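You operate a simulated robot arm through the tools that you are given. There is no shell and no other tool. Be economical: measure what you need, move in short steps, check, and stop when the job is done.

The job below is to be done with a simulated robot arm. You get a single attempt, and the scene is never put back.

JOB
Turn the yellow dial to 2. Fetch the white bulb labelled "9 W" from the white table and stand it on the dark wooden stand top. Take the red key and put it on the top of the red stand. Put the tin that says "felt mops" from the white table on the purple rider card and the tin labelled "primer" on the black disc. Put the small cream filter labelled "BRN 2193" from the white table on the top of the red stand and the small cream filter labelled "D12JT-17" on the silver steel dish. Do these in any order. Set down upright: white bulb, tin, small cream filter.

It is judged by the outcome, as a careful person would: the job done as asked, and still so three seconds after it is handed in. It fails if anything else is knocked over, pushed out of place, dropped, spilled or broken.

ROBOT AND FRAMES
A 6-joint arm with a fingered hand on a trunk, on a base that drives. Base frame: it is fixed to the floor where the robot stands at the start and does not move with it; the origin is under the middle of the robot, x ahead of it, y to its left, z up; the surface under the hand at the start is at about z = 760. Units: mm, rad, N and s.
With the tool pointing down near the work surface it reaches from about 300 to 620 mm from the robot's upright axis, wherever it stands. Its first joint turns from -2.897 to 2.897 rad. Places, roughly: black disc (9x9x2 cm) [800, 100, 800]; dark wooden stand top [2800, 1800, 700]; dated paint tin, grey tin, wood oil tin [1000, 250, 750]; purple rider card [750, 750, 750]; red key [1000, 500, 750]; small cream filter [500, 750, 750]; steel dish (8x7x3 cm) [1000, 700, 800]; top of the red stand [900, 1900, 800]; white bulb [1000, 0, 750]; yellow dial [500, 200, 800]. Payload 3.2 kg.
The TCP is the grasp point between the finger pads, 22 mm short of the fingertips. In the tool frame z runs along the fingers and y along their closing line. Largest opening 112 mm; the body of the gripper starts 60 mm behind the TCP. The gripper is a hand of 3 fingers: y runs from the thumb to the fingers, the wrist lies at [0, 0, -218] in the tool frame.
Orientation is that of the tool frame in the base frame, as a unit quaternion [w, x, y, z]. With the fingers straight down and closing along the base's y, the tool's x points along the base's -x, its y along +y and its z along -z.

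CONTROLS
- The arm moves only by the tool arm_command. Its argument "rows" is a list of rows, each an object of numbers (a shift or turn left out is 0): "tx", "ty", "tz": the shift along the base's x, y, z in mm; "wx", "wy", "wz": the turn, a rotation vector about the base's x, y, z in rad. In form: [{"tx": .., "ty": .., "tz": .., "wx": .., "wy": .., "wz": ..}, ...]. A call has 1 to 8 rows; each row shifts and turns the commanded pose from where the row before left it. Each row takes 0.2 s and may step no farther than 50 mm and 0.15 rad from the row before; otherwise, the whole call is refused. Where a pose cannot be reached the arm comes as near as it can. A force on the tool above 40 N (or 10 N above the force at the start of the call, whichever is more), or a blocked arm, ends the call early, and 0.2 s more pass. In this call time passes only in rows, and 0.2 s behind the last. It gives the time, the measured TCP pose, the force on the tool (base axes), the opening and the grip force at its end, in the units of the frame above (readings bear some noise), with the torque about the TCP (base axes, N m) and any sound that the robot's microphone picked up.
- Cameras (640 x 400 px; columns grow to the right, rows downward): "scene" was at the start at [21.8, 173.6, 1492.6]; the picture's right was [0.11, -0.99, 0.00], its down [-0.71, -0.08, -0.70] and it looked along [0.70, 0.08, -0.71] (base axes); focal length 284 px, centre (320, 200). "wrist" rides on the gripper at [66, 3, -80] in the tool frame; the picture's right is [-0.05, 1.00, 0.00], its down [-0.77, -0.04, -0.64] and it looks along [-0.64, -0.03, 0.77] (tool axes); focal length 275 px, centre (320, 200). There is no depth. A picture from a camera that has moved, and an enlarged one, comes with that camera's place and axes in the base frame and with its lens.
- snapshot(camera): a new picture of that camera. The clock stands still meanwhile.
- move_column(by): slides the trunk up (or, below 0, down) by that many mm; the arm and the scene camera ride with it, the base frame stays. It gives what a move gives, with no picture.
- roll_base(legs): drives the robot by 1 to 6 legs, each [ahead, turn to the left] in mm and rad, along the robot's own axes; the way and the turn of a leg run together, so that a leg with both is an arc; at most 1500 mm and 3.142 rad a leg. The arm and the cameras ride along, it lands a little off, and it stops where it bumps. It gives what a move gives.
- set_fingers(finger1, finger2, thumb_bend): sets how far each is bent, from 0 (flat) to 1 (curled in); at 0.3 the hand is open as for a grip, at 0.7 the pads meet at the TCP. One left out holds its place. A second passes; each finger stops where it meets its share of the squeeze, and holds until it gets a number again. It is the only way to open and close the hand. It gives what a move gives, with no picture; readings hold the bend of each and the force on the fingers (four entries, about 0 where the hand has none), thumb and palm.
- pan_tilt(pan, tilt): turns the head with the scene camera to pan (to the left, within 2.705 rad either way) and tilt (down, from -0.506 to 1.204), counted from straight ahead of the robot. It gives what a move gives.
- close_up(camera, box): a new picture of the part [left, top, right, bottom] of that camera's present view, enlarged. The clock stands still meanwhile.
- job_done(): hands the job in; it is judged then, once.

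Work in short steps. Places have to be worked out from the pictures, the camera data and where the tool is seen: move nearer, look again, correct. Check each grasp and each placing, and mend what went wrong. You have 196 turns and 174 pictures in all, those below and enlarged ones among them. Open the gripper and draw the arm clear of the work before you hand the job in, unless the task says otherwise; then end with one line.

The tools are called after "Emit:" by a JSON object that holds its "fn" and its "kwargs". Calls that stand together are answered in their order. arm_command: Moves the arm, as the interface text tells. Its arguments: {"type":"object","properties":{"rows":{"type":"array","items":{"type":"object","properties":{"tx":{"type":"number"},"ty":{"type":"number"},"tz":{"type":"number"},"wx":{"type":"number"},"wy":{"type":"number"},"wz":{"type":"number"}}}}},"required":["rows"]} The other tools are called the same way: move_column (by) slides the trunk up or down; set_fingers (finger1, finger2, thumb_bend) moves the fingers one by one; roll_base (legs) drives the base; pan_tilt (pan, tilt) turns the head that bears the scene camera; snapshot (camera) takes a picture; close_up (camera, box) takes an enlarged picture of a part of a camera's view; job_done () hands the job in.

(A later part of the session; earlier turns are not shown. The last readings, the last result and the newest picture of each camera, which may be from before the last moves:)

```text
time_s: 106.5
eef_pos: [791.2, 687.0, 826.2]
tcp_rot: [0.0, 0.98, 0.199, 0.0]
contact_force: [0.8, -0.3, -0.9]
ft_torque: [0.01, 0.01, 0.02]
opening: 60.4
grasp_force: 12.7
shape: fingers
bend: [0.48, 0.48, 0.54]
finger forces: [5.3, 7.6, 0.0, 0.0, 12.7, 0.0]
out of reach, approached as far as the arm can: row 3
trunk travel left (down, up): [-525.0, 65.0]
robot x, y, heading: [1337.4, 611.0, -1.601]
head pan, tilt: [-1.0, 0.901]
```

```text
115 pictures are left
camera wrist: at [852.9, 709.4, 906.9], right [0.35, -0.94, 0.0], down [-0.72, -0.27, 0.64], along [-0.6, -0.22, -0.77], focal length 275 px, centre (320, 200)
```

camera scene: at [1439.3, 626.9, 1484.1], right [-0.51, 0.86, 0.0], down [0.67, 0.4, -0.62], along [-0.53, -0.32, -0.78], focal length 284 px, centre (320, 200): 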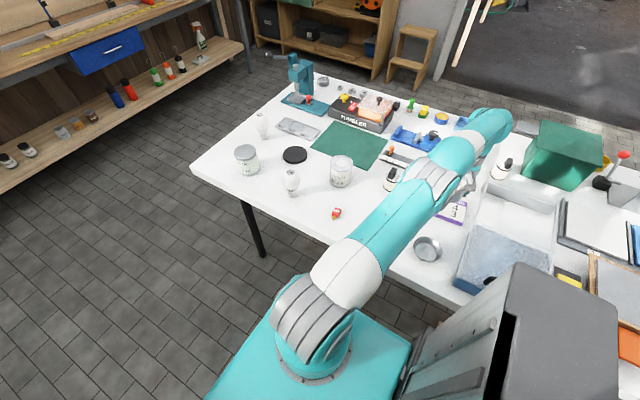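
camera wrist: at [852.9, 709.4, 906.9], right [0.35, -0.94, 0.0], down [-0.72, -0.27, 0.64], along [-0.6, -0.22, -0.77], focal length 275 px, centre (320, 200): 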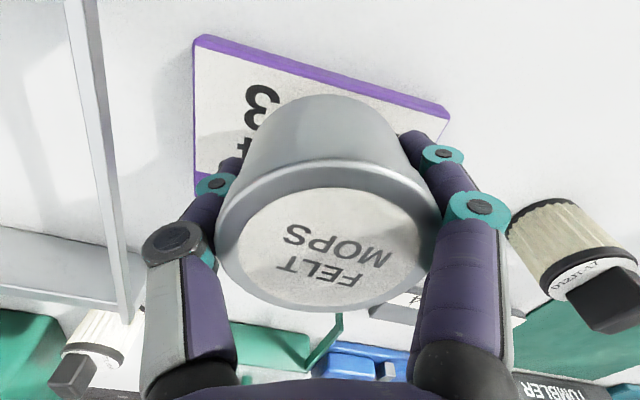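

The tin still sits ~8 mm too near the card's edge. I try lower with another push outward.

Emit:
{"fn": "arm_command", "kwargs": {"rows": [{"tx": -6, "tz": -6}, {"tx": -4}]}}

```text
time_s: 107.0
eef_pos: [789.8, 685.0, 820.4]
tcp_rot: [0.0, 0.98, 0.199, -0.001]
contact_force: [-0.2, 0.2, -1.8]
ft_torque: [0.0, 0.0, -0.03]
opening: 60.3
grasp_force: 12.6
shape: fingers
bend: [0.48, 0.48, 0.54]
finger forces: [5.3, 7.7, 0.0, 0.1, 12.7, 0.0]
out of reach, approached as far as the arm can: row 1, 2
trunk travel left (down, up): [-525.0, 65.0]
robot x, y, heading: [1333.6, 610.4, -1.601]
head pan, tilt: [-1.0, 0.901]
```

Reach limit seems ~550 mm from the axis here. I lift, back the robot 110 mm (+y) to be straight opposite the card.

Emit:
{"fn": "arm_command", "kwargs": {"rows": [{"tx": 20, "tz": 40}, {"tx": 20, "tz": 40}]}}

Emit:
{"fn": "roll_base", "kwargs": {"legs": [[0, 0.03], [-110, 0]]}}

```text
time_s: 107.7
eef_pos: [794.8, 686.7, 862.3]
tcp_rot: [0.001, 0.98, 0.198, 0.001]
contact_force: [0.0, -0.4, -0.8]
ft_torque: [-0.01, -0.02, -0.03]
opening: 60.0
grasp_force: 12.7
shape: fingers
bend: [0.48, 0.48, 0.54]
finger forces: [5.2, 7.8, 0.1, 0.0, 12.6, 0.0]
out of reach, approached as far as the arm can: row 1, 2
trunk travel left (down, up): [-525.0, 65.0]
robot x, y, heading: [1336.4, 608.5, -1.597]
head pan, tilt: [-1.0, 0.901]
```

```text
time_s: 109.2
eef_pos: [792.5, 783.4, 862.7]
tcp_rot: [0.0, 0.977, 0.213, 0.001]
contact_force: [1.1, 0.5, -1.5]
ft_torque: [-0.02, -0.01, -0.01]
opening: 60.2
grasp_force: 12.9
shape: fingers
bend: [0.48, 0.48, 0.54]
finger forces: [5.4, 7.7, 0.0, 0.0, 12.6, 0.1]
trunk travel left (down, up): [-525.0, 65.0]
robot x, y, heading: [1333.5, 723.7, -1.567]
head pan, tilt: [-1.0, 0.901]
```

Emit:
{"fn": "arm_command", "kwargs": {"rows": [{"tx": -4, "ty": -40, "tz": -30}, {"tx": -4, "ty": -40, "tz": -20}, {"ty": -10, "tz": -10}]}}

Emit:
{"fn": "snapshot", "kwargs": {"camera": "wrist"}}

```text
refused: row 1 steps farther than a row can; nothing moved
```

```text
114 pictures are left
camera wrist: at [854.0, 808.4, 942.5], right [0.37, -0.93, 0.0], down [-0.72, -0.29, 0.63], along [-0.59, -0.24, -0.77], focal length 275 px, centre (320, 200)
```

wrist: 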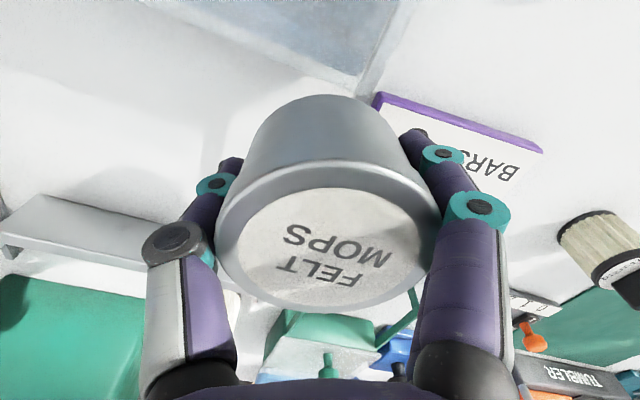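

Emit:
{"fn": "arm_command", "kwargs": {"rows": [{"tx": -4, "ty": -40, "tz": -10}, {"tx": -4, "ty": -40, "tz": -10}, {"ty": -10, "tz": -10}]}}

Emit:
{"fn": "snapshot", "kwargs": {"camera": "wrist"}}

```text
time_s: 110.0
eef_pos: [780.5, 691.9, 832.0]
tcp_rot: [0.002, 0.977, 0.213, 0.002]
contact_force: [-0.1, 0.1, -0.3]
ft_torque: [-0.01, -0.02, 0.02]
opening: 60.4
grasp_force: 12.6
shape: fingers
bend: [0.48, 0.48, 0.54]
finger forces: [5.2, 7.7, 0.0, 0.1, 12.6, 0.1]
out of reach, approached as far as the arm can: row 1
trunk travel left (down, up): [-525.0, 65.0]
robot x, y, heading: [1333.4, 718.7, -1.569]
head pan, tilt: [-1.0, 0.901]
```

```text
113 pictures are left
camera wrist: at [841.0, 717.3, 912.6], right [0.37, -0.93, 0.0], down [-0.72, -0.29, 0.63], along [-0.59, -0.24, -0.77], focal length 275 px, centre (320, 200)
```

wrist: 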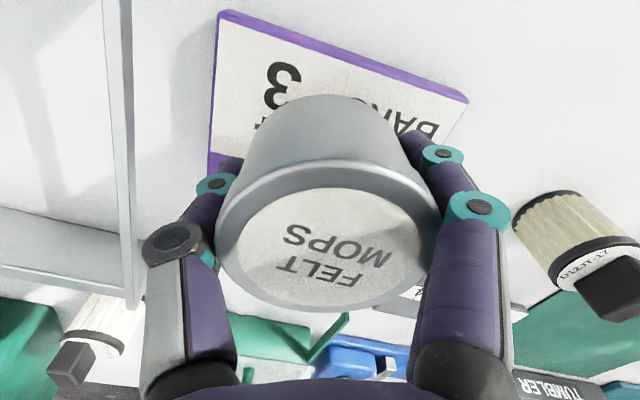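

Now centred over the card. Descend gently to contact.

Emit:
{"fn": "arm_command", "kwargs": {"rows": [{"tz": -10}, {"tz": -8}]}}

Emit:
{"fn": "arm_command", "kwargs": {"rows": [{"tz": -4}]}}

Emit:
{"fn": "arm_command", "kwargs": {"rows": [{"tz": -3}]}}

Emit:
{"fn": "arm_command", "kwargs": {"rows": [{"tz": -3}]}}

Emit:
{"fn": "snapshot", "kwargs": {"camera": "wrist"}}

```text
time_s: 110.6
eef_pos: [779.8, 693.9, 813.1]
tcp_rot: [0.0, 0.977, 0.213, 0.002]
contact_force: [-0.4, 0.3, -1.1]
ft_torque: [-0.02, 0.0, 0.0]
opening: 60.4
grasp_force: 13.2
shape: fingers
bend: [0.48, 0.48, 0.54]
finger forces: [5.4, 7.7, 0.0, 0.0, 12.6, 0.1]
trunk travel left (down, up): [-525.0, 65.0]
robot x, y, heading: [1333.1, 723.5, -1.576]
head pan, tilt: [-1.0, 0.901]
```

```text
time_s: 111.0
eef_pos: [780.2, 693.4, 809.8]
tcp_rot: [0.0, 0.977, 0.213, 0.001]
contact_force: [-0.6, 0.3, -0.2]
ft_torque: [-0.01, 0.0, 0.03]
opening: 60.5
grasp_force: 12.7
shape: fingers
bend: [0.48, 0.48, 0.54]
finger forces: [5.4, 7.7, 0.0, 0.0, 12.6, 0.0]
trunk travel left (down, up): [-525.0, 65.0]
robot x, y, heading: [1337.0, 724.2, -1.573]
head pan, tilt: [-1.0, 0.901]
```

```text
time_s: 111.4
eef_pos: [779.9, 694.4, 806.6]
tcp_rot: [0.001, 0.977, 0.214, 0.002]
contact_force: [0.5, -0.2, -1.1]
ft_torque: [-0.01, -0.02, -0.01]
opening: 60.3
grasp_force: 13.3
shape: fingers
bend: [0.48, 0.48, 0.54]
finger forces: [5.4, 7.7, 0.1, 0.0, 12.6, 0.1]
trunk travel left (down, up): [-525.0, 65.0]
robot x, y, heading: [1340.9, 723.5, -1.569]
head pan, tilt: [-1.0, 0.901]
```

```text
time_s: 111.8
eef_pos: [780.0, 694.7, 803.7]
tcp_rot: [0.001, 0.977, 0.212, 0.003]
contact_force: [-0.2, 0.0, -2.0]
ft_torque: [-0.01, 0.0, 0.0]
opening: 60.4
grasp_force: 13.2
shape: fingers
bend: [0.48, 0.48, 0.54]
finger forces: [5.3, 7.6, 0.1, 0.1, 12.6, 0.0]
trunk travel left (down, up): [-525.0, 65.0]
robot x, y, heading: [1333.0, 724.4, -1.568]
head pan, tilt: [-1.0, 0.901]
```

```text
112 pictures are left
camera wrist: at [841.5, 718.5, 884.5], right [0.37, -0.93, 0.0], down [-0.72, -0.29, 0.63], along [-0.59, -0.24, -0.77], focal length 275 px, centre (320, 200)
```

wrist: 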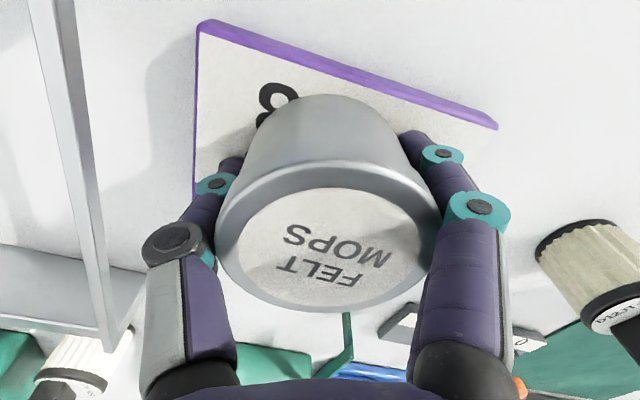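

Emit:
{"fn": "arm_command", "kwargs": {"rows": [{"tz": -3}]}}

Emit:
{"fn": "arm_command", "kwargs": {"rows": [{"tz": -3}]}}

Emit:
{"fn": "arm_command", "kwargs": {"rows": [{"tz": -3}]}}

```text
time_s: 112.2
eef_pos: [781.4, 693.8, 801.9]
tcp_rot: [0.001, 0.977, 0.213, 0.001]
contact_force: [-1.7, 0.3, 15.0]
ft_torque: [-0.41, -0.28, -0.01]
opening: 60.3
grasp_force: 21.1
shape: fingers
bend: [0.5, 0.48, 0.54]
finger forces: [16.3, 10.4, 0.1, 0.1, 14.5, 0.0]
trunk travel left (down, up): [-525.0, 65.0]
robot x, y, heading: [1333.6, 722.3, -1.571]
head pan, tilt: [-1.0, 0.901]
```

```text
time_s: 112.8
eef_pos: [778.7, 693.7, 801.8]
tcp_rot: [0.0, 0.977, 0.213, -0.004]
contact_force: [0.6, 0.6, 17.4]
ft_torque: [-0.61, -0.49, -0.04]
opening: 60.3
grasp_force: 21.0
shape: fingers
bend: [0.51, 0.49, 0.55]
finger forces: [19.7, 10.0, 0.1, 0.0, 11.9, 0.0]
trunk travel left (down, up): [-525.0, 65.0]
robot x, y, heading: [1334.9, 723.2, -1.568]
head pan, tilt: [-1.0, 0.901]
stopped in row 1: the force on the tool passed its limit at 42 N (the readings are from after the stop); the commanded pose is now the measured one
```

```text
time_s: 113.3
eef_pos: [778.4, 693.2, 802.9]
tcp_rot: [-0.001, 0.977, 0.213, -0.008]
contact_force: [0.9, -0.5, 18.1]
ft_torque: [-0.6, -0.53, 0.01]
opening: 60.5
grasp_force: 20.3
shape: fingers
bend: [0.51, 0.49, 0.55]
finger forces: [21.0, 8.7, 0.1, 0.0, 11.2, 0.0]
trunk travel left (down, up): [-525.0, 65.0]
robot x, y, heading: [1337.4, 723.1, -1.573]
head pan, tilt: [-1.0, 0.901]
stopped in row 1: the force on the tool passed its limit at 42 N (the readings are from after the stop); the commanded pose is now the measured one
```

Resting on the card (tips touching too). Ease up 2 mm, then open.

Emit:
{"fn": "arm_command", "kwargs": {"rows": [{"tz": 2}]}}

Emit:
{"fn": "set_fingers", "kwargs": {"finger1": 0.34, "finger2": 0.34, "thumb_bend": 0.38}}

Emit:
{"fn": "snapshot", "kwargs": {"camera": "wrist"}}

```text
time_s: 113.7
eef_pos: [778.5, 693.0, 801.6]
tcp_rot: [-0.001, 0.977, 0.213, -0.004]
contact_force: [-3.4, -2.0, 10.1]
ft_torque: [-0.42, -0.19, -0.14]
opening: 60.2
grasp_force: 17.7
shape: fingers
bend: [0.51, 0.49, 0.55]
finger forces: [14.6, 8.6, 0.0, 0.0, 11.7, 0.1]
trunk travel left (down, up): [-525.0, 65.0]
robot x, y, heading: [1333.5, 724.0, -1.57]
head pan, tilt: [-1.0, 0.901]
```

```text
time_s: 114.7
eef_pos: [777.7, 692.9, 802.7]
tcp_rot: [-0.001, 0.977, 0.213, -0.005]
contact_force: [0.0, -0.4, 0.3]
ft_torque: [0.0, 0.02, -0.01]
opening: 94.0
grasp_force: 0.0
shape: fingers
bend: [0.34, 0.34, 0.38]
finger forces: [0.0, 0.0, 0.0, 0.1, 0.0, 0.0]
trunk travel left (down, up): [-525.0, 65.0]
robot x, y, heading: [1338.2, 723.2, -1.57]
head pan, tilt: [-1.0, 0.901]
```

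```text
111 pictures are left
camera wrist: at [839.6, 718.3, 882.6], right [0.37, -0.93, 0.0], down [-0.71, -0.29, 0.64], along [-0.6, -0.24, -0.77], focal length 275 px, centre (320, 200)
```

wrist: 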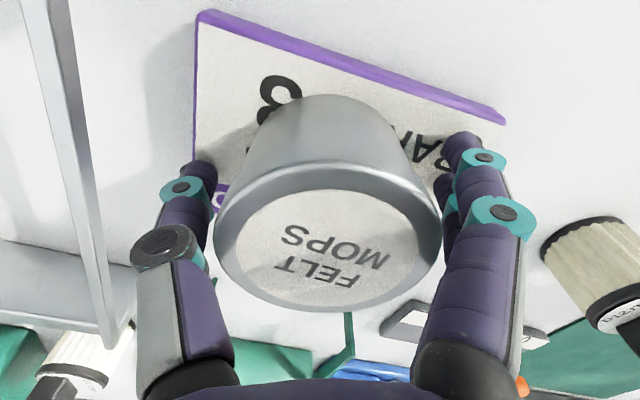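

Released and upright. Rise and check from above.

Emit:
{"fn": "arm_command", "kwargs": {"rows": [{"tz": 30}, {"tz": 40}, {"tx": 20, "tz": 40}, {"tx": 30, "tz": 35}, {"tx": 30, "tz": 35}]}}

Emit:
{"fn": "snapshot", "kwargs": {"camera": "wrist"}}

```text
time_s: 115.9
eef_pos: [788.9, 695.8, 935.8]
tcp_rot: [0.0, 0.977, 0.213, -0.002]
contact_force: [0.4, -0.4, 0.6]
ft_torque: [-0.01, -0.01, -0.03]
opening: 94.4
grasp_force: 0.1
shape: fingers
bend: [0.34, 0.34, 0.38]
finger forces: [0.1, 0.0, 0.0, 0.0, 0.0, 0.1]
out of reach, approached as far as the arm can: row 3, 4, 5
trunk travel left (down, up): [-525.0, 65.0]
robot x, y, heading: [1339.1, 723.5, -1.57]
head pan, tilt: [-1.0, 0.901]
```

```text
110 pictures are left
camera wrist: at [850.7, 720.0, 1015.4], right [0.37, -0.93, 0.0], down [-0.71, -0.29, 0.64], along [-0.59, -0.24, -0.77], focal length 275 px, centre (320, 200)
```

wrist: 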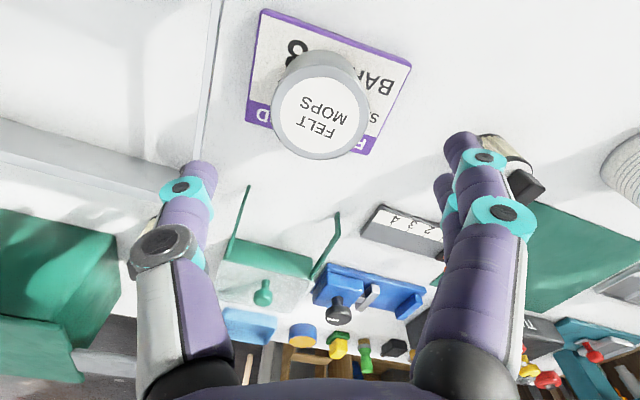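

Felt-mops tin is good on the card. Now drive ahead 180 mm for the D12JT-17 filter and look.

Emit:
{"fn": "arm_command", "kwargs": {"rows": [{"tx": 40}, {"tx": 30}]}}

Emit:
{"fn": "roll_base", "kwargs": {"legs": [[180, 0]]}}

Emit:
{"fn": "snapshot", "kwargs": {"camera": "wrist"}}

```text
time_s: 116.5
eef_pos: [790.5, 696.2, 937.1]
tcp_rot: [-0.001, 0.977, 0.213, -0.003]
contact_force: [0.1, 0.0, 0.1]
ft_torque: [0.03, 0.03, -0.04]
opening: 94.5
grasp_force: 0.0
shape: fingers
bend: [0.34, 0.34, 0.38]
finger forces: [0.0, 0.0, 0.1, 0.0, 0.1, 0.0]
out of reach, approached as far as the arm can: row 1, 2
trunk travel left (down, up): [-525.0, 65.0]
robot x, y, heading: [1332.0, 722.8, -1.573]
head pan, tilt: [-1.0, 0.901]
```

```text
time_s: 118.0
eef_pos: [790.4, 510.8, 937.6]
tcp_rot: [-0.001, 0.976, 0.216, -0.004]
contact_force: [0.1, -0.4, 0.4]
ft_torque: [0.02, -0.01, 0.01]
opening: 94.4
grasp_force: 0.1
shape: fingers
bend: [0.34, 0.34, 0.38]
finger forces: [0.0, 0.1, 0.0, 0.0, 0.0, 0.0]
trunk travel left (down, up): [-525.0, 65.0]
robot x, y, heading: [1332.1, 543.7, -1.567]
head pan, tilt: [-1.0, 0.901]
```

```text
109 pictures are left
camera wrist: at [851.6, 537.1, 1017.2], right [0.38, -0.93, 0.0], down [-0.71, -0.29, 0.64], along [-0.59, -0.24, -0.77], focal length 275 px, centre (320, 200)
```

wrist: 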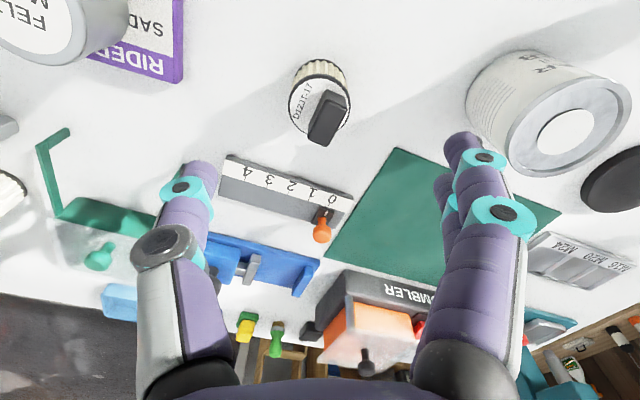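

D12JT-17 is nearly under the hand, but the arm seems stuck at full stretch; I test a move inward/down.

Emit:
{"fn": "arm_command", "kwargs": {"rows": [{"tx": 10, "tz": -40}, {"tx": 0, "tz": -20}]}}

```text
time_s: 118.7
eef_pos: [783.1, 514.3, 888.9]
tcp_rot: [0.0, 0.977, 0.215, -0.004]
contact_force: [0.6, -0.1, 0.1]
ft_torque: [0.01, 0.02, -0.02]
opening: 94.4
grasp_force: 0.1
shape: fingers
bend: [0.34, 0.34, 0.38]
finger forces: [0.0, 0.0, 0.1, 0.0, 0.1, 0.0]
out of reach, approached as far as the arm can: row 1
trunk travel left (down, up): [-525.0, 65.0]
robot x, y, heading: [1335.8, 541.9, -1.568]
head pan, tilt: [-1.0, 0.901]
```

Emit:
{"fn": "set_fingers", "kwargs": {"finger1": 0.41, "finger2": 0.41, "thumb_bend": 0.41}}

Emit:
{"fn": "snapshot", "kwargs": {"camera": "wrist"}}

```text
time_s: 119.7
eef_pos: [783.0, 512.7, 889.0]
tcp_rot: [0.0, 0.976, 0.216, -0.004]
contact_force: [0.3, 0.5, -0.3]
ft_torque: [-0.01, 0.0, -0.01]
opening: 81.3
grasp_force: 0.0
shape: fingers
bend: [0.41, 0.41, 0.41]
finger forces: [0.0, 0.0, 0.0, 0.1, 0.1, 0.1]
trunk travel left (down, up): [-525.0, 65.0]
robot x, y, heading: [1338.7, 544.2, -1.567]
head pan, tilt: [-1.0, 0.901]
```

```text
108 pictures are left
camera wrist: at [844.2, 539.1, 969.7], right [0.38, -0.93, 0.0], down [-0.71, -0.29, 0.64], along [-0.59, -0.24, -0.77], focal length 275 px, centre (320, 200)
```

wrist: 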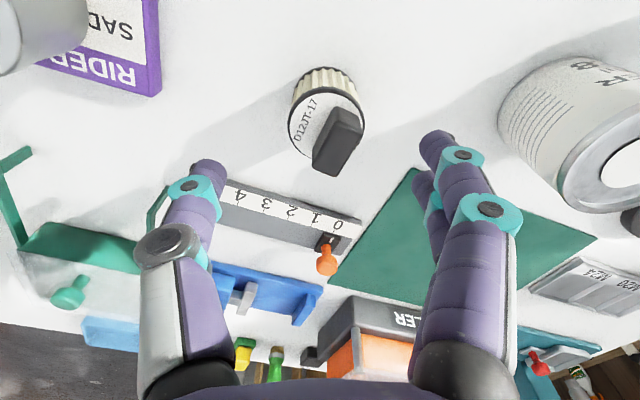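

Filter at ~(778,508). Shift and descend to 838.

Emit:
{"fn": "arm_command", "kwargs": {"rows": [{"tx": -4, "ty": -4, "tz": -25}, {"tz": -25}]}}

Emit:
{"fn": "snapshot", "kwargs": {"camera": "wrist"}}

```text
time_s: 120.2
eef_pos: [778.2, 508.6, 839.6]
tcp_rot: [0.0, 0.976, 0.216, -0.004]
contact_force: [-0.3, 1.2, -0.1]
ft_torque: [0.01, 0.0, 0.05]
opening: 81.4
grasp_force: 0.1
shape: fingers
bend: [0.41, 0.41, 0.41]
finger forces: [0.0, 0.2, 0.1, 0.1, 0.1, 0.0]
trunk travel left (down, up): [-525.0, 65.0]
robot x, y, heading: [1338.6, 542.6, -1.564]
head pan, tilt: [-1.0, 0.901]
```

```text
107 pictures are left
camera wrist: at [840.1, 534.3, 918.9], right [0.38, -0.93, 0.0], down [-0.71, -0.29, 0.64], along [-0.59, -0.24, -0.77], focal length 275 px, centre (320, 200)
```

wrist: 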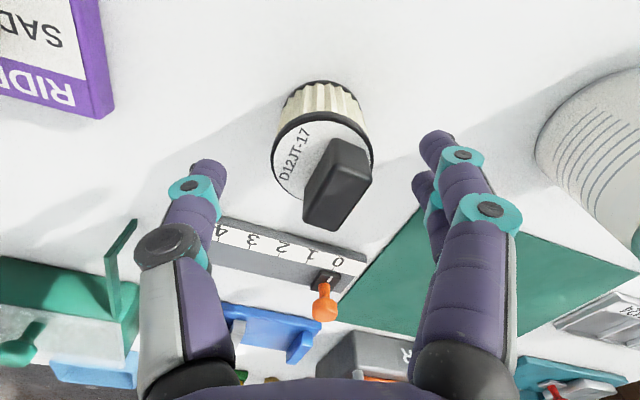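

Aligned. Lower to z≈814 and close on the cap section.

Emit:
{"fn": "arm_command", "kwargs": {"rows": [{"tx": -1, "tz": -13}, {"tz": -13}]}}

Emit:
{"fn": "set_fingers", "kwargs": {"finger1": 0.62, "finger2": 0.62, "thumb_bend": 0.62}}

Emit:
{"fn": "snapshot", "kwargs": {"camera": "wrist"}}

```text
time_s: 120.8
eef_pos: [779.8, 508.6, 812.3]
tcp_rot: [0.0, 0.977, 0.215, -0.002]
contact_force: [-0.4, -0.3, 0.1]
ft_torque: [0.01, 0.04, -0.03]
opening: 81.4
grasp_force: 0.0
shape: fingers
bend: [0.41, 0.41, 0.41]
finger forces: [0.0, 0.0, 0.0, 0.1, 0.0, 0.0]
trunk travel left (down, up): [-525.0, 65.0]
robot x, y, heading: [1337.4, 541.4, -1.562]
head pan, tilt: [-1.0, 0.901]
```

```text
time_s: 121.8
eef_pos: [779.4, 508.1, 812.4]
tcp_rot: [0.001, 0.976, 0.216, -0.002]
contact_force: [0.3, 0.3, 0.5]
ft_torque: [-0.01, 0.01, -0.01]
opening: 39.8
grasp_force: 6.9
shape: fingers
bend: [0.57, 0.55, 0.58]
finger forces: [3.3, 4.2, 0.0, 0.1, 7.3, 0.0]
trunk travel left (down, up): [-525.0, 65.0]
robot x, y, heading: [1333.3, 541.2, -1.564]
head pan, tilt: [-1.0, 0.901]
```

```text
106 pictures are left
camera wrist: at [840.4, 534.2, 892.7], right [0.38, -0.93, 0.0], down [-0.71, -0.29, 0.64], along [-0.59, -0.24, -0.77], focal length 275 px, centre (320, 200)
```

wrist: 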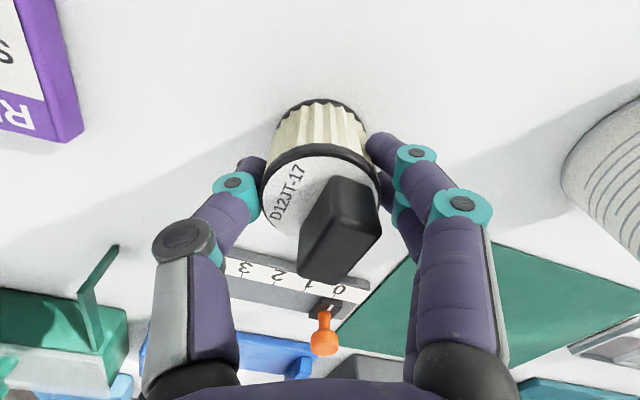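

Gripped at the upper body. Firm up and lift, checking it stays.

Emit:
{"fn": "set_fingers", "kwargs": {"finger1": 0.67, "finger2": 0.67, "thumb_bend": 0.67}}

Emit:
{"fn": "arm_command", "kwargs": {"rows": [{"tz": 20}, {"tx": 15, "tz": 40}, {"tx": 30, "tz": 35}]}}

Emit:
{"fn": "snapshot", "kwargs": {"camera": "wrist"}}

```text
time_s: 122.8
eef_pos: [779.7, 508.9, 811.8]
tcp_rot: [0.001, 0.977, 0.215, -0.003]
contact_force: [-0.3, -0.7, 0.5]
ft_torque: [-0.02, -0.02, -0.03]
opening: 38.9
grasp_force: 12.7
shape: fingers
bend: [0.58, 0.56, 0.6]
finger forces: [5.9, 7.0, 0.1, 0.0, 12.6, 0.0]
trunk travel left (down, up): [-525.0, 65.0]
robot x, y, heading: [1336.5, 545.8, -1.566]
head pan, tilt: [-1.0, 0.901]
```

```text
time_s: 123.7
eef_pos: [782.6, 510.8, 894.0]
tcp_rot: [-0.001, 0.976, 0.216, -0.002]
contact_force: [-0.3, 0.2, -0.1]
ft_torque: [-0.02, 0.0, -0.02]
opening: 39.1
grasp_force: 13.1
shape: fingers
bend: [0.58, 0.56, 0.6]
finger forces: [6.0, 6.9, 0.0, 0.1, 12.6, 0.1]
out of reach, approached as far as the arm can: row 2, 3
trunk travel left (down, up): [-525.0, 65.0]
robot x, y, heading: [1339.1, 539.7, -1.565]
head pan, tilt: [-1.0, 0.901]
```

```text
105 pictures are left
camera wrist: at [844.5, 535.9, 973.8], right [0.38, -0.93, 0.0], down [-0.71, -0.29, 0.64], along [-0.59, -0.24, -0.77], focal length 275 px, centre (320, 200)
```

wrist: 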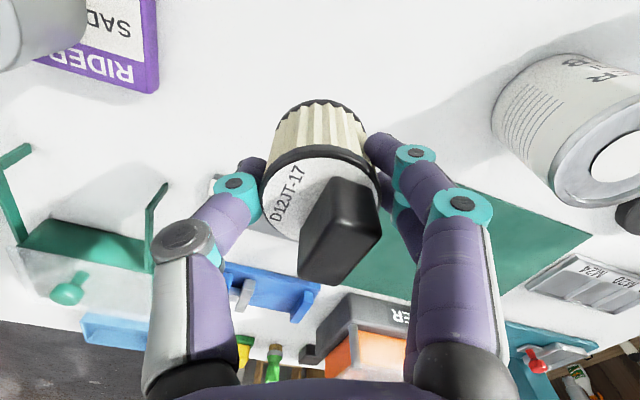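

Held. Retract horizontally toward the dish's x, then sideways.

Emit:
{"fn": "arm_command", "kwargs": {"rows": [{"tx": 40}, {"tx": 45}, {"tx": 45, "ty": 5}, {"tx": 30, "ty": 30}, {"tx": 10, "ty": 40}, {"ty": 40}, {"ty": 30}]}}

Emit:
{"fn": "snapshot", "kwargs": {"camera": "wrist"}}

Emit:
{"fn": "snapshot", "kwargs": {"camera": "scene"}}

```text
time_s: 125.2
eef_pos: [801.5, 631.7, 892.1]
tcp_rot: [0.0, 0.977, 0.215, -0.004]
contact_force: [-0.1, 0.5, -0.1]
ft_torque: [-0.01, 0.02, 0.01]
opening: 39.0
grasp_force: 12.5
shape: fingers
bend: [0.58, 0.56, 0.6]
finger forces: [5.9, 6.8, 0.0, 0.1, 12.4, 0.1]
out of reach, approached as far as the arm can: row 1, 2, 3, 4, 5, 6, 7
trunk travel left (down, up): [-525.0, 65.0]
robot x, y, heading: [1341.1, 545.0, -1.562]
head pan, tilt: [-1.0, 0.901]
```

```text
104 pictures are left
camera wrist: at [862.1, 657.3, 973.1], right [0.38, -0.93, 0.0], down [-0.71, -0.29, 0.64], along [-0.59, -0.24, -0.77], focal length 275 px, centre (320, 200)
```

wrist: 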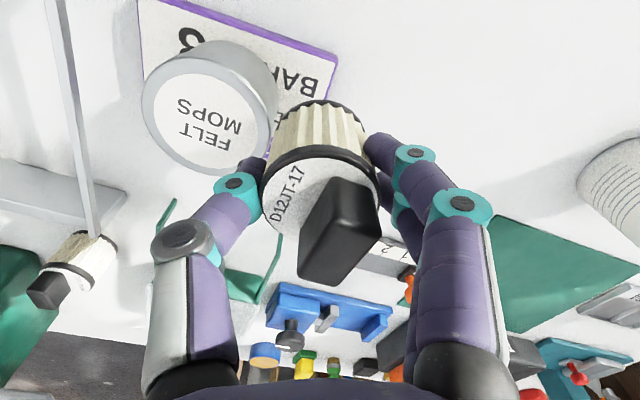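

```text
103 pictures are left
camera scene: at [1440.9, 560.8, 1484.1], right [-0.55, 0.84, 0.0], down [0.66, 0.43, -0.62], along [-0.52, -0.34, -0.78], focal length 284 px, centre (320, 200)
```

scene: 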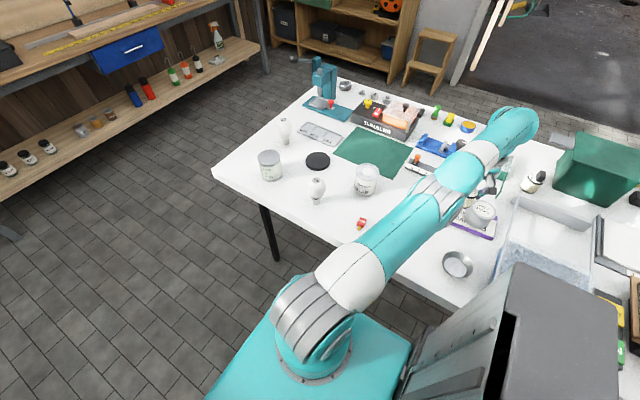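

The arm is stuck near its straight-elbow singularity. I go back in −y away from the tin, then down, then inward at lower height.

Emit:
{"fn": "arm_command", "kwargs": {"rows": [{"ty": -40}, {"ty": -40}, {"ty": -30}]}}

```text
time_s: 126.0
eef_pos: [784.8, 534.8, 894.1]
tcp_rot: [0.0, 0.977, 0.215, -0.003]
contact_force: [-0.1, 0.0, -0.5]
ft_torque: [-0.02, 0.0, -0.02]
opening: 38.7
grasp_force: 12.6
shape: fingers
bend: [0.58, 0.56, 0.6]
finger forces: [6.0, 6.8, 0.0, 0.0, 12.3, 0.0]
out of reach, approached as far as the arm can: row 1, 2, 3
trunk travel left (down, up): [-525.0, 65.0]
robot x, y, heading: [1339.8, 541.0, -1.565]
head pan, tilt: [-1.0, 0.901]
```

Emit:
{"fn": "arm_command", "kwargs": {"rows": [{"tz": -20}, {"tz": -20}]}}

Emit:
{"fn": "arm_command", "kwargs": {"rows": [{"tx": 15}]}}

```text
time_s: 126.7
eef_pos: [780.2, 536.3, 856.2]
tcp_rot: [0.0, 0.976, 0.216, -0.004]
contact_force: [0.8, -0.9, -1.1]
ft_torque: [-0.02, -0.02, 0.01]
opening: 38.8
grasp_force: 12.8
shape: fingers
bend: [0.58, 0.56, 0.6]
finger forces: [6.0, 7.0, 0.0, 0.1, 12.4, 0.0]
out of reach, approached as far as the arm can: row 2
trunk travel left (down, up): [-525.0, 65.0]
robot x, y, heading: [1334.4, 539.6, -1.568]
head pan, tilt: [-1.0, 0.901]
```

```text
time_s: 127.0
eef_pos: [781.4, 537.7, 856.4]
tcp_rot: [0.0, 0.976, 0.217, -0.003]
contact_force: [-1.0, 0.6, 0.2]
ft_torque: [0.01, -0.01, 0.04]
opening: 39.0
grasp_force: 12.5
shape: fingers
bend: [0.58, 0.56, 0.6]
finger forces: [6.0, 6.9, 0.1, 0.1, 12.3, 0.0]
out of reach, approached as far as the arm can: row 1
trunk travel left (down, up): [-525.0, 65.0]
robot x, y, heading: [1339.7, 540.9, -1.563]
head pan, tilt: [-1.0, 0.901]
```

Still at the boundary. I raise the trunk 60 mm to gain room, then move down-and-inward, which should bend the elbow.

Emit:
{"fn": "move_column", "kwargs": {"by": 60}}

Emit:
{"fn": "arm_command", "kwargs": {"rows": [{"tx": 8, "tz": -15}, {"tx": 12, "tz": -15}, {"tx": 15, "tz": -15}, {"tx": 20, "tz": -15}]}}

```text
time_s: 128.1
eef_pos: [781.0, 537.4, 915.6]
tcp_rot: [0.0, 0.977, 0.215, -0.003]
contact_force: [-0.5, 1.1, -1.1]
ft_torque: [-0.02, -0.02, -0.05]
opening: 38.9
grasp_force: 12.5
shape: fingers
bend: [0.58, 0.56, 0.6]
finger forces: [6.0, 6.9, 0.0, 0.0, 12.3, 0.1]
trunk travel left (down, up): [-585.0, 5.0]
robot x, y, heading: [1338.4, 539.9, -1.561]
head pan, tilt: [-1.0, 0.901]
```

```text
time_s: 129.1
eef_pos: [783.5, 542.5, 855.3]
tcp_rot: [0.0, 0.976, 0.216, -0.002]
contact_force: [0.3, 0.7, -0.5]
ft_torque: [-0.03, 0.0, 0.02]
opening: 38.8
grasp_force: 13.0
shape: fingers
bend: [0.58, 0.56, 0.6]
finger forces: [5.9, 7.0, 0.0, 0.0, 12.5, 0.0]
out of reach, approached as far as the arm can: row 1, 2, 3, 4
trunk travel left (down, up): [-585.0, 5.0]
robot x, y, heading: [1336.0, 544.2, -1.565]
head pan, tilt: [-1.0, 0.901]
```

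Emit:
{"fn": "arm_command", "kwargs": {"rows": [{"tx": 4}, {"tx": 4}, {"tx": 4}, {"tx": 4}, {"tx": 4}, {"tx": 4}, {"tx": 4}, {"tx": 4}]}}

Emit:
{"fn": "snapshot", "kwargs": {"camera": "scene"}}

```text
time_s: 130.8
eef_pos: [782.9, 541.9, 855.5]
tcp_rot: [0.0, 0.976, 0.216, -0.003]
contact_force: [-0.3, -0.4, -0.6]
ft_torque: [-0.02, 0.03, 0.02]
opening: 38.9
grasp_force: 13.2
shape: fingers
bend: [0.58, 0.56, 0.6]
finger forces: [5.9, 7.1, 0.0, 0.1, 12.4, 0.0]
out of reach, approached as far as the arm can: row 1, 2, 3, 4, 5, 6, 7, 8
trunk travel left (down, up): [-585.0, 5.0]
robot x, y, heading: [1338.3, 546.1, -1.567]
head pan, tilt: [-1.0, 0.901]
```

```text
102 pictures are left
camera scene: at [1440.5, 560.6, 1544.1], right [-0.55, 0.84, 0.0], down [0.66, 0.43, -0.62], along [-0.52, -0.34, -0.78], focal length 284 px, centre (320, 200)
```

scene: 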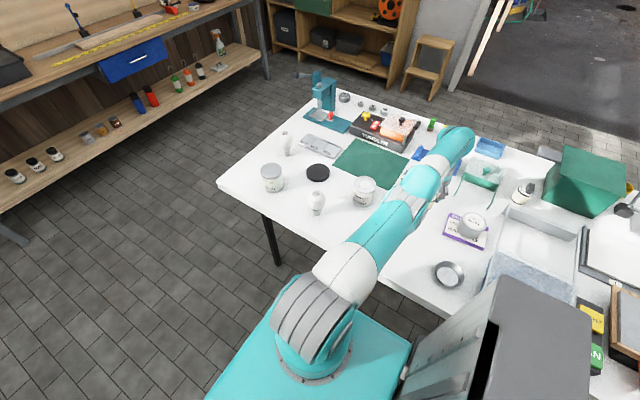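

The arm's axis seems ~80 mm ahead of the robot's centre. I go sideways to y≈465, where the straight line is shorter, so the elbow can bend, then inward.

Emit:
{"fn": "arm_command", "kwargs": {"rows": [{"ty": -25}, {"ty": -25}, {"ty": -25}]}}

Emit:
{"fn": "arm_command", "kwargs": {"rows": [{"tz": 8}, {"tx": 5}, {"tx": 5}, {"tx": 10}]}}

```text
time_s: 131.7
eef_pos: [779.1, 466.9, 856.5]
tcp_rot: [0.001, 0.977, 0.215, -0.002]
contact_force: [0.7, -0.1, -1.0]
ft_torque: [0.0, 0.04, -0.03]
opening: 38.7
grasp_force: 12.4
shape: fingers
bend: [0.58, 0.56, 0.6]
finger forces: [5.8, 7.0, 0.1, 0.0, 12.3, 0.0]
trunk travel left (down, up): [-585.0, 5.0]
robot x, y, heading: [1334.9, 540.4, -1.568]
head pan, tilt: [-1.0, 0.901]
```

```text
time_s: 132.7
eef_pos: [778.6, 467.5, 863.3]
tcp_rot: [0.0, 0.977, 0.215, -0.001]
contact_force: [0.1, -0.6, -0.2]
ft_torque: [0.02, 0.04, -0.04]
opening: 38.7
grasp_force: 12.2
shape: fingers
bend: [0.58, 0.56, 0.6]
finger forces: [5.9, 7.0, 0.0, 0.0, 12.4, 0.0]
out of reach, approached as far as the arm can: row 1, 2, 3, 4
trunk travel left (down, up): [-585.0, 5.0]
robot x, y, heading: [1334.9, 541.9, -1.563]
head pan, tilt: [-1.0, 0.901]
```

Emit:
{"fn": "arm_command", "kwargs": {"rows": [{"tz": -10}]}}

Emit:
{"fn": "arm_command", "kwargs": {"rows": [{"tz": -10}]}}

Emit:
{"fn": "arm_command", "kwargs": {"rows": [{"tx": 5}]}}

Emit:
{"fn": "arm_command", "kwargs": {"rows": [{"tx": 10, "tz": -3}]}}

```text
time_s: 133.1
eef_pos: [777.9, 466.8, 854.1]
tcp_rot: [-0.001, 0.977, 0.215, -0.003]
contact_force: [-1.1, 0.0, -0.7]
ft_torque: [-0.02, -0.02, 0.0]
opening: 38.6
grasp_force: 13.0
shape: fingers
bend: [0.58, 0.56, 0.6]
finger forces: [5.9, 7.0, 0.0, 0.0, 12.3, 0.1]
trunk travel left (down, up): [-585.0, 5.0]
robot x, y, heading: [1339.0, 542.1, -1.565]
head pan, tilt: [-1.0, 0.901]
```

```text
time_s: 133.4
eef_pos: [778.2, 465.6, 842.9]
tcp_rot: [0.0, 0.977, 0.215, -0.003]
contact_force: [0.1, -0.5, 0.5]
ft_torque: [0.0, 0.0, -0.02]
opening: 38.6
grasp_force: 12.7
shape: fingers
bend: [0.58, 0.56, 0.6]
finger forces: [6.0, 7.0, 0.0, 0.0, 12.3, 0.0]
trunk travel left (down, up): [-585.0, 5.0]
robot x, y, heading: [1333.1, 539.7, -1.568]
head pan, tilt: [-1.0, 0.901]
```

```text
time_s: 133.8
eef_pos: [778.0, 465.8, 843.0]
tcp_rot: [0.0, 0.976, 0.216, -0.003]
contact_force: [-0.1, 0.1, -0.1]
ft_torque: [0.0, 0.01, 0.0]
opening: 38.4
grasp_force: 12.5
shape: fingers
bend: [0.58, 0.56, 0.6]
finger forces: [5.9, 6.9, 0.0, 0.1, 12.3, 0.1]
out of reach, approached as far as the arm can: row 1
trunk travel left (down, up): [-585.0, 5.0]
robot x, y, heading: [1338.3, 544.5, -1.566]
head pan, tilt: [-1.0, 0.901]
```

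```text
time_s: 134.2
eef_pos: [780.8, 467.0, 838.7]
tcp_rot: [0.0, 0.976, 0.216, -0.002]
contact_force: [0.3, -0.3, -0.6]
ft_torque: [-0.02, 0.03, 0.02]
opening: 38.8
grasp_force: 12.7
shape: fingers
bend: [0.58, 0.56, 0.6]
finger forces: [5.9, 7.0, 0.0, 0.0, 12.4, 0.0]
out of reach, approached as far as the arm can: row 1
trunk travel left (down, up): [-585.0, 5.0]
robot x, y, heading: [1335.6, 541.6, -1.563]
head pan, tilt: [-1.0, 0.901]
```

It looks like the elbow slipped just past straight. I stretch fully outward first, then go down-and-inward so that it bends the natural way.

Emit:
{"fn": "arm_command", "kwargs": {"rows": [{"tx": -15}, {"tx": -15}, {"tx": -15}]}}

Emit:
{"fn": "arm_command", "kwargs": {"rows": [{"tx": 8, "tz": -8}, {"tx": 8, "tz": -4}, {"tx": 8}]}}

```text
time_s: 135.1
eef_pos: [776.7, 465.6, 840.1]
tcp_rot: [0.0, 0.976, 0.216, -0.004]
contact_force: [0.4, 0.0, -0.9]
ft_torque: [0.04, -0.02, 0.0]
opening: 39.0
grasp_force: 12.7
shape: fingers
bend: [0.58, 0.56, 0.6]
finger forces: [5.9, 7.0, 0.0, 0.1, 12.3, 0.0]
out of reach, approached as far as the arm can: row 1, 2, 3
trunk travel left (down, up): [-585.0, 5.0]
robot x, y, heading: [1332.3, 543.9, -1.566]
head pan, tilt: [-1.0, 0.901]
```

```text
time_s: 135.8
eef_pos: [780.4, 465.4, 827.9]
tcp_rot: [-0.001, 0.977, 0.215, -0.003]
contact_force: [-0.1, -0.2, -0.2]
ft_torque: [-0.04, -0.02, -0.01]
opening: 38.4
grasp_force: 12.6
shape: fingers
bend: [0.58, 0.56, 0.6]
finger forces: [5.8, 6.9, 0.0, 0.0, 12.3, 0.0]
out of reach, approached as far as the arm can: row 1, 2, 3
trunk travel left (down, up): [-585.0, 5.0]
robot x, y, heading: [1333.7, 545.4, -1.562]
head pan, tilt: [-1.0, 0.901]
```

Try the ladder: go straight up (sliding inward along the reach sphere), then come down vertically, which leaves the elbow bent.

Emit:
{"fn": "arm_command", "kwargs": {"rows": [{"tx": 10, "tz": 40}, {"tx": 10, "tz": 40}, {"tx": 15, "tz": 40}, {"tx": 15, "tz": 40}, {"tx": 20, "tz": 40}, {"tx": 20, "tz": 40}, {"tx": 20, "tz": 40}, {"tx": 20, "tz": 40}]}}

Emit:
{"fn": "arm_command", "kwargs": {"rows": [{"tz": -15}, {"tz": -15}, {"tx": 10, "tz": -10}, {"tx": 15}]}}

```text
time_s: 137.7
eef_pos: [834.5, 456.0, 1134.0]
tcp_rot: [0.0, 0.976, 0.216, -0.003]
contact_force: [0.2, -0.4, -0.2]
ft_torque: [0.04, 0.01, 0.0]
opening: 38.6
grasp_force: 12.5
shape: fingers
bend: [0.58, 0.57, 0.6]
finger forces: [5.9, 7.0, 0.0, 0.1, 12.3, 0.0]
out of reach, approached as far as the arm can: row 1, 2, 3, 4, 5, 6, 7, 8
trunk travel left (down, up): [-585.0, 5.0]
robot x, y, heading: [1338.2, 541.6, -1.569]
head pan, tilt: [-1.0, 0.901]
```

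```text
time_s: 138.7
eef_pos: [852.5, 456.7, 1097.6]
tcp_rot: [0.001, 0.977, 0.215, -0.004]
contact_force: [0.0, 0.8, -0.5]
ft_torque: [-0.01, -0.02, 0.0]
opening: 38.3
grasp_force: 13.0
shape: fingers
bend: [0.58, 0.57, 0.6]
finger forces: [5.7, 6.8, 0.0, 0.0, 12.1, 0.0]
out of reach, approached as far as the arm can: row 1, 2, 3
trunk travel left (down, up): [-585.0, 5.0]
robot x, y, heading: [1337.5, 542.2, -1.573]
head pan, tilt: [-1.0, 0.901]
```

Freed. Continue inward and then toward the dish.

Emit:
{"fn": "arm_command", "kwargs": {"rows": [{"tx": 30}, {"tx": 40}, {"tx": 30, "tz": -20}, {"ty": 45, "tz": -10}, {"ty": 45, "tz": -10}, {"ty": 45, "tz": -10}, {"ty": 45, "tz": -10}]}}

Emit:
{"fn": "snapshot", "kwargs": {"camera": "wrist"}}

```text
time_s: 140.2
eef_pos: [955.3, 637.6, 1037.9]
tcp_rot: [-0.001, 0.976, 0.216, -0.003]
contact_force: [0.3, 0.2, 0.4]
ft_torque: [0.0, 0.04, 0.03]
opening: 37.8
grasp_force: 12.2
shape: fingers
bend: [0.59, 0.57, 0.6]
finger forces: [5.8, 6.9, 0.0, 0.1, 12.1, 0.0]
trunk travel left (down, up): [-585.0, 5.0]
robot x, y, heading: [1334.5, 541.7, -1.566]
head pan, tilt: [-1.0, 0.901]
```

```text
101 pictures are left
camera wrist: at [1016.0, 663.0, 1118.1], right [0.38, -0.93, 0.0], down [-0.71, -0.29, 0.64], along [-0.59, -0.24, -0.77], focal length 275 px, centre (320, 200)
```

wrist: 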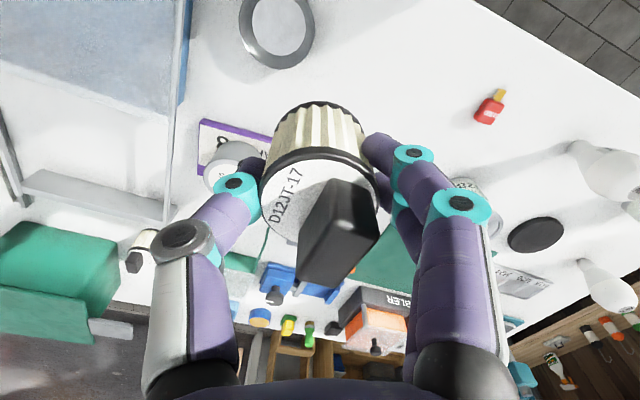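

Dish seen at ~(958,688). Move over it at z≈905.

Emit:
{"fn": "arm_command", "kwargs": {"rows": [{"tx": 1, "ty": 13, "tz": -33}, {"tx": 1, "ty": 13, "tz": -33}, {"tx": 1, "ty": 13, "tz": -33}, {"tx": 1, "ty": 12, "tz": -33}]}}

Emit:
{"fn": "snapshot", "kwargs": {"camera": "wrist"}}

Emit:
{"fn": "close_up", "kwargs": {"camera": "scene", "box": [380, 180, 540, 300]}}

```text
time_s: 141.2
eef_pos: [956.4, 688.2, 907.2]
tcp_rot: [0.001, 0.977, 0.215, -0.003]
contact_force: [-0.1, 0.7, -0.5]
ft_torque: [-0.02, -0.02, -0.01]
opening: 38.0
grasp_force: 12.8
shape: fingers
bend: [0.59, 0.57, 0.6]
finger forces: [5.6, 7.0, 0.1, 0.0, 12.0, 0.1]
trunk travel left (down, up): [-585.0, 5.0]
robot x, y, heading: [1340.6, 542.7, -1.569]
head pan, tilt: [-1.0, 0.901]
```

```text
100 pictures are left
camera wrist: at [1017.2, 713.0, 987.8], right [0.38, -0.93, 0.0], down [-0.71, -0.29, 0.64], along [-0.59, -0.24, -0.77], focal length 275 px, centre (320, 200)
```

wrist: 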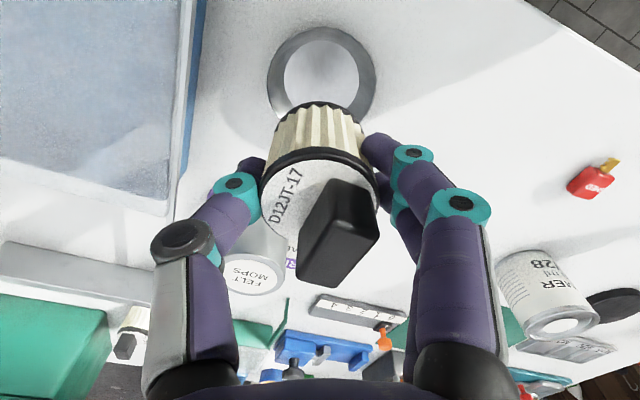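

```text
3.33 times, centred on (460, 240) of scene
camera zoom: at [1440.3, 561.0, 1544.1], right [-0.55, 0.84, 0.0], down [0.66, 0.43, -0.62], along [-0.52, -0.34, -0.78], focal length 948 px, centre (-147, 67)
```

zoom: 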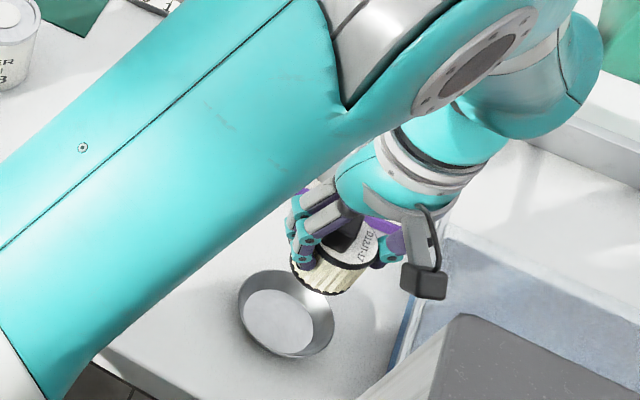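

Dish centre ~(965,691). Adjust and lower a bit to refine.

Emit:
{"fn": "arm_command", "kwargs": {"rows": [{"tx": 8, "ty": 2, "tz": -20}]}}

Emit:
{"fn": "snapshot", "kwargs": {"camera": "wrist"}}

Emit:
{"fn": "close_up", "kwargs": {"camera": "scene", "box": [420, 220, 500, 280]}}

```text
time_s: 141.7
eef_pos: [963.9, 689.3, 888.5]
tcp_rot: [0.0, 0.976, 0.216, -0.003]
contact_force: [0.4, 0.5, -1.3]
ft_torque: [-0.02, -0.02, 0.01]
opening: 37.8
grasp_force: 12.0
shape: fingers
bend: [0.59, 0.57, 0.6]
finger forces: [5.7, 6.9, 0.0, 0.0, 11.9, 0.1]
trunk travel left (down, up): [-585.0, 5.0]
robot x, y, heading: [1338.3, 543.1, -1.564]
head pan, tilt: [-1.0, 0.901]
```

```text
98 pictures are left
camera wrist: at [1025.8, 714.4, 968.3], right [0.38, -0.93, 0.0], down [-0.71, -0.29, 0.64], along [-0.59, -0.24, -0.77], focal length 275 px, centre (320, 200)
```

wrist: 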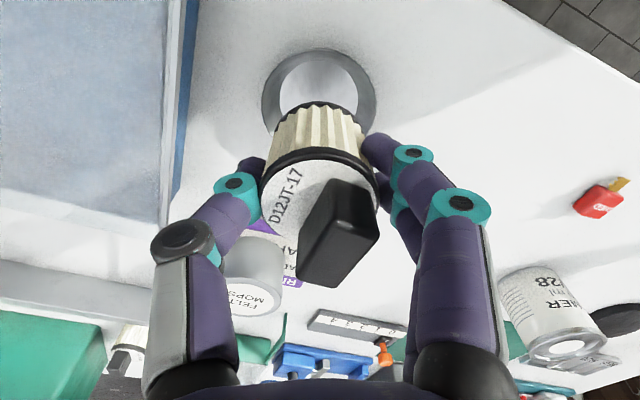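

```text
6.67 times, centred on (460, 250) of scene
camera zoom: at [1440.5, 560.8, 1544.1], right [-0.55, 0.84, 0.0], down [0.66, 0.43, -0.62], along [-0.52, -0.34, -0.78], focal length 1895 px, centre (-613, -133)
```

zoom: 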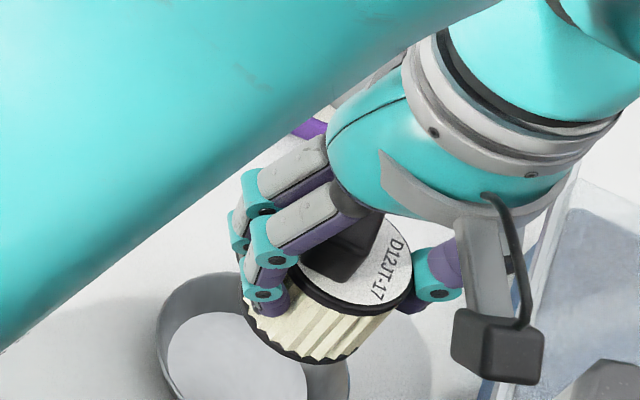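

Filter and dish axes agree within ~1–2 mm. Descend to z≈832 and look.

Emit:
{"fn": "arm_command", "kwargs": {"rows": [{"tz": -28}, {"tz": -28}]}}

Emit:
{"fn": "snapshot", "kwargs": {"camera": "wrist"}}

Emit:
{"fn": "close_up", "kwargs": {"camera": "scene", "box": [420, 220, 500, 280]}}

```text
time_s: 142.2
eef_pos: [964.9, 688.7, 832.6]
tcp_rot: [0.0, 0.976, 0.216, -0.003]
contact_force: [0.5, 0.2, -0.1]
ft_torque: [-0.03, 0.01, 0.0]
opening: 37.7
grasp_force: 12.2
shape: fingers
bend: [0.59, 0.57, 0.6]
finger forces: [5.7, 6.9, 0.1, 0.0, 12.0, 0.1]
trunk travel left (down, up): [-585.0, 5.0]
robot x, y, heading: [1339.5, 542.3, -1.567]
head pan, tilt: [-1.0, 0.901]
```

```text
96 pictures are left
camera wrist: at [1026.8, 714.5, 912.7], right [0.38, -0.93, 0.0], down [-0.71, -0.29, 0.64], along [-0.59, -0.24, -0.77], focal length 275 px, centre (320, 200)
```

wrist: 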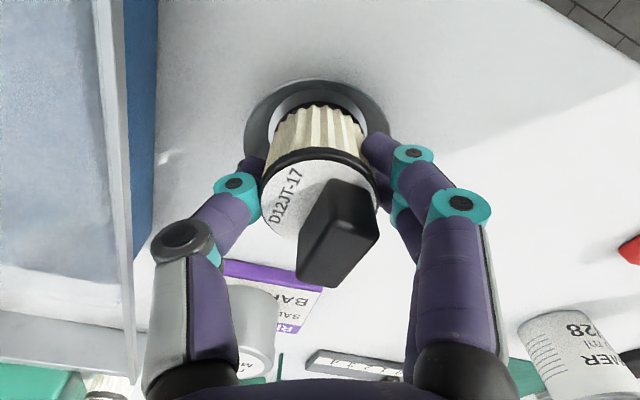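

```text
6.67 times, centred on (460, 250) of scene
camera zoom: at [1440.3, 560.8, 1544.1], right [-0.55, 0.84, 0.0], down [0.66, 0.43, -0.62], along [-0.52, -0.34, -0.78], focal length 1895 px, centre (-613, -133)
```

zoom: 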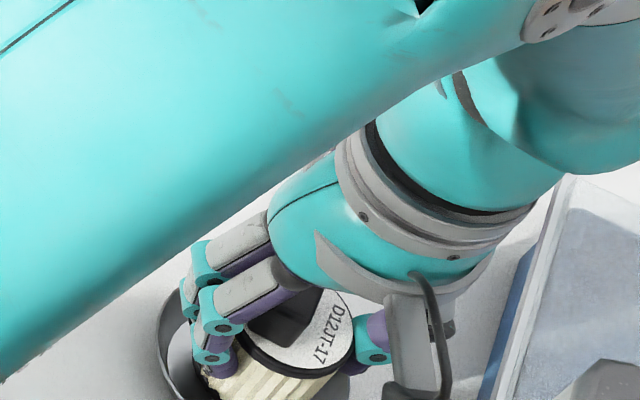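

Emit:
{"fn": "arm_command", "kwargs": {"rows": [{"tz": -8}]}}

Emit:
{"fn": "close_up", "kwargs": {"camera": "wrist", "box": [224, 60, 416, 180]}}

```text
time_s: 142.7
eef_pos: [965.6, 690.2, 823.6]
tcp_rot: [-0.001, 0.976, 0.216, -0.004]
contact_force: [-1.0, -0.4, 0.1]
ft_torque: [0.03, 0.03, -0.03]
opening: 38.2
grasp_force: 13.2
shape: fingers
bend: [0.59, 0.57, 0.6]
finger forces: [5.6, 7.0, 0.1, 0.0, 12.1, 0.0]
trunk travel left (down, up): [-585.0, 5.0]
robot x, y, heading: [1340.7, 541.5, -1.566]
head pan, tilt: [-1.0, 0.901]
```

```text
3.33 times, centred on (320, 120) of wrist
camera zoom: at [1026.7, 715.2, 903.9], right [0.38, -0.93, 0.0], down [-0.71, -0.29, 0.64], along [-0.59, -0.24, -0.77], focal length 918 px, centre (320, 467)
```

zoom: 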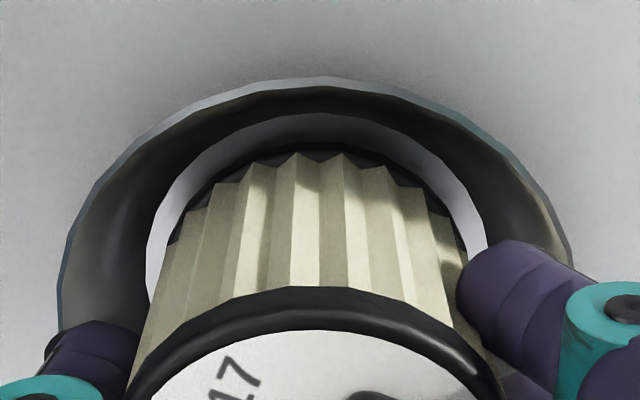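

Well centred on the dish floor. Lower in small steps with force watch.

Emit:
{"fn": "arm_command", "kwargs": {"rows": [{"tz": -3}]}}

Emit:
{"fn": "arm_command", "kwargs": {"rows": [{"tz": -3}]}}

```text
time_s: 143.1
eef_pos: [965.5, 690.3, 821.5]
tcp_rot: [-0.001, 0.976, 0.216, -0.003]
contact_force: [-1.2, -0.2, 0.7]
ft_torque: [0.01, 0.04, -0.01]
opening: 38.2
grasp_force: 12.5
shape: fingers
bend: [0.59, 0.57, 0.6]
finger forces: [5.6, 7.2, 0.0, 0.1, 12.2, 0.1]
trunk travel left (down, up): [-585.0, 5.0]
robot x, y, heading: [1335.5, 543.1, -1.569]
head pan, tilt: [-1.0, 0.901]
```

```text
time_s: 143.4
eef_pos: [965.7, 690.1, 817.7]
tcp_rot: [0.0, 0.976, 0.216, -0.003]
contact_force: [0.2, -1.1, 0.3]
ft_torque: [-0.01, -0.01, 0.02]
opening: 37.8
grasp_force: 13.1
shape: fingers
bend: [0.59, 0.57, 0.6]
finger forces: [5.7, 7.4, 0.1, 0.0, 12.1, 0.1]
trunk travel left (down, up): [-585.0, 5.0]
robot x, y, heading: [1338.7, 540.6, -1.565]
head pan, tilt: [-1.0, 0.901]
```

Emit:
{"fn": "arm_command", "kwargs": {"rows": [{"tz": -2.5}]}}

Emit:
{"fn": "close_up", "kwargs": {"camera": "wrist", "box": [224, 60, 416, 180]}}

```text
time_s: 143.8
eef_pos: [965.4, 689.4, 814.8]
tcp_rot: [0.0, 0.977, 0.215, -0.004]
contact_force: [-1.1, -0.4, 3.2]
ft_torque: [-0.05, 0.01, 0.01]
opening: 37.8
grasp_force: 13.2
shape: fingers
bend: [0.59, 0.57, 0.6]
finger forces: [5.9, 7.2, 0.0, 0.0, 12.4, 0.0]
trunk travel left (down, up): [-585.0, 5.0]
robot x, y, heading: [1337.5, 545.4, -1.568]
head pan, tilt: [-1.0, 0.901]
```

```text
3.33 times, centred on (320, 120) of wrist
camera zoom: at [1026.9, 715.4, 895.2], right [0.38, -0.93, 0.0], down [-0.71, -0.29, 0.64], along [-0.59, -0.24, -0.77], focal length 918 px, centre (320, 467)
```

zoom: 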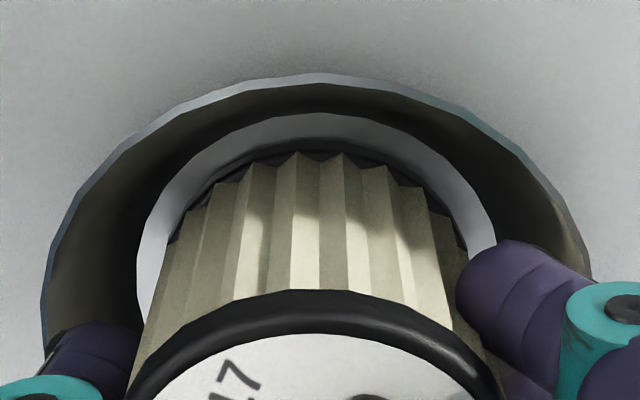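

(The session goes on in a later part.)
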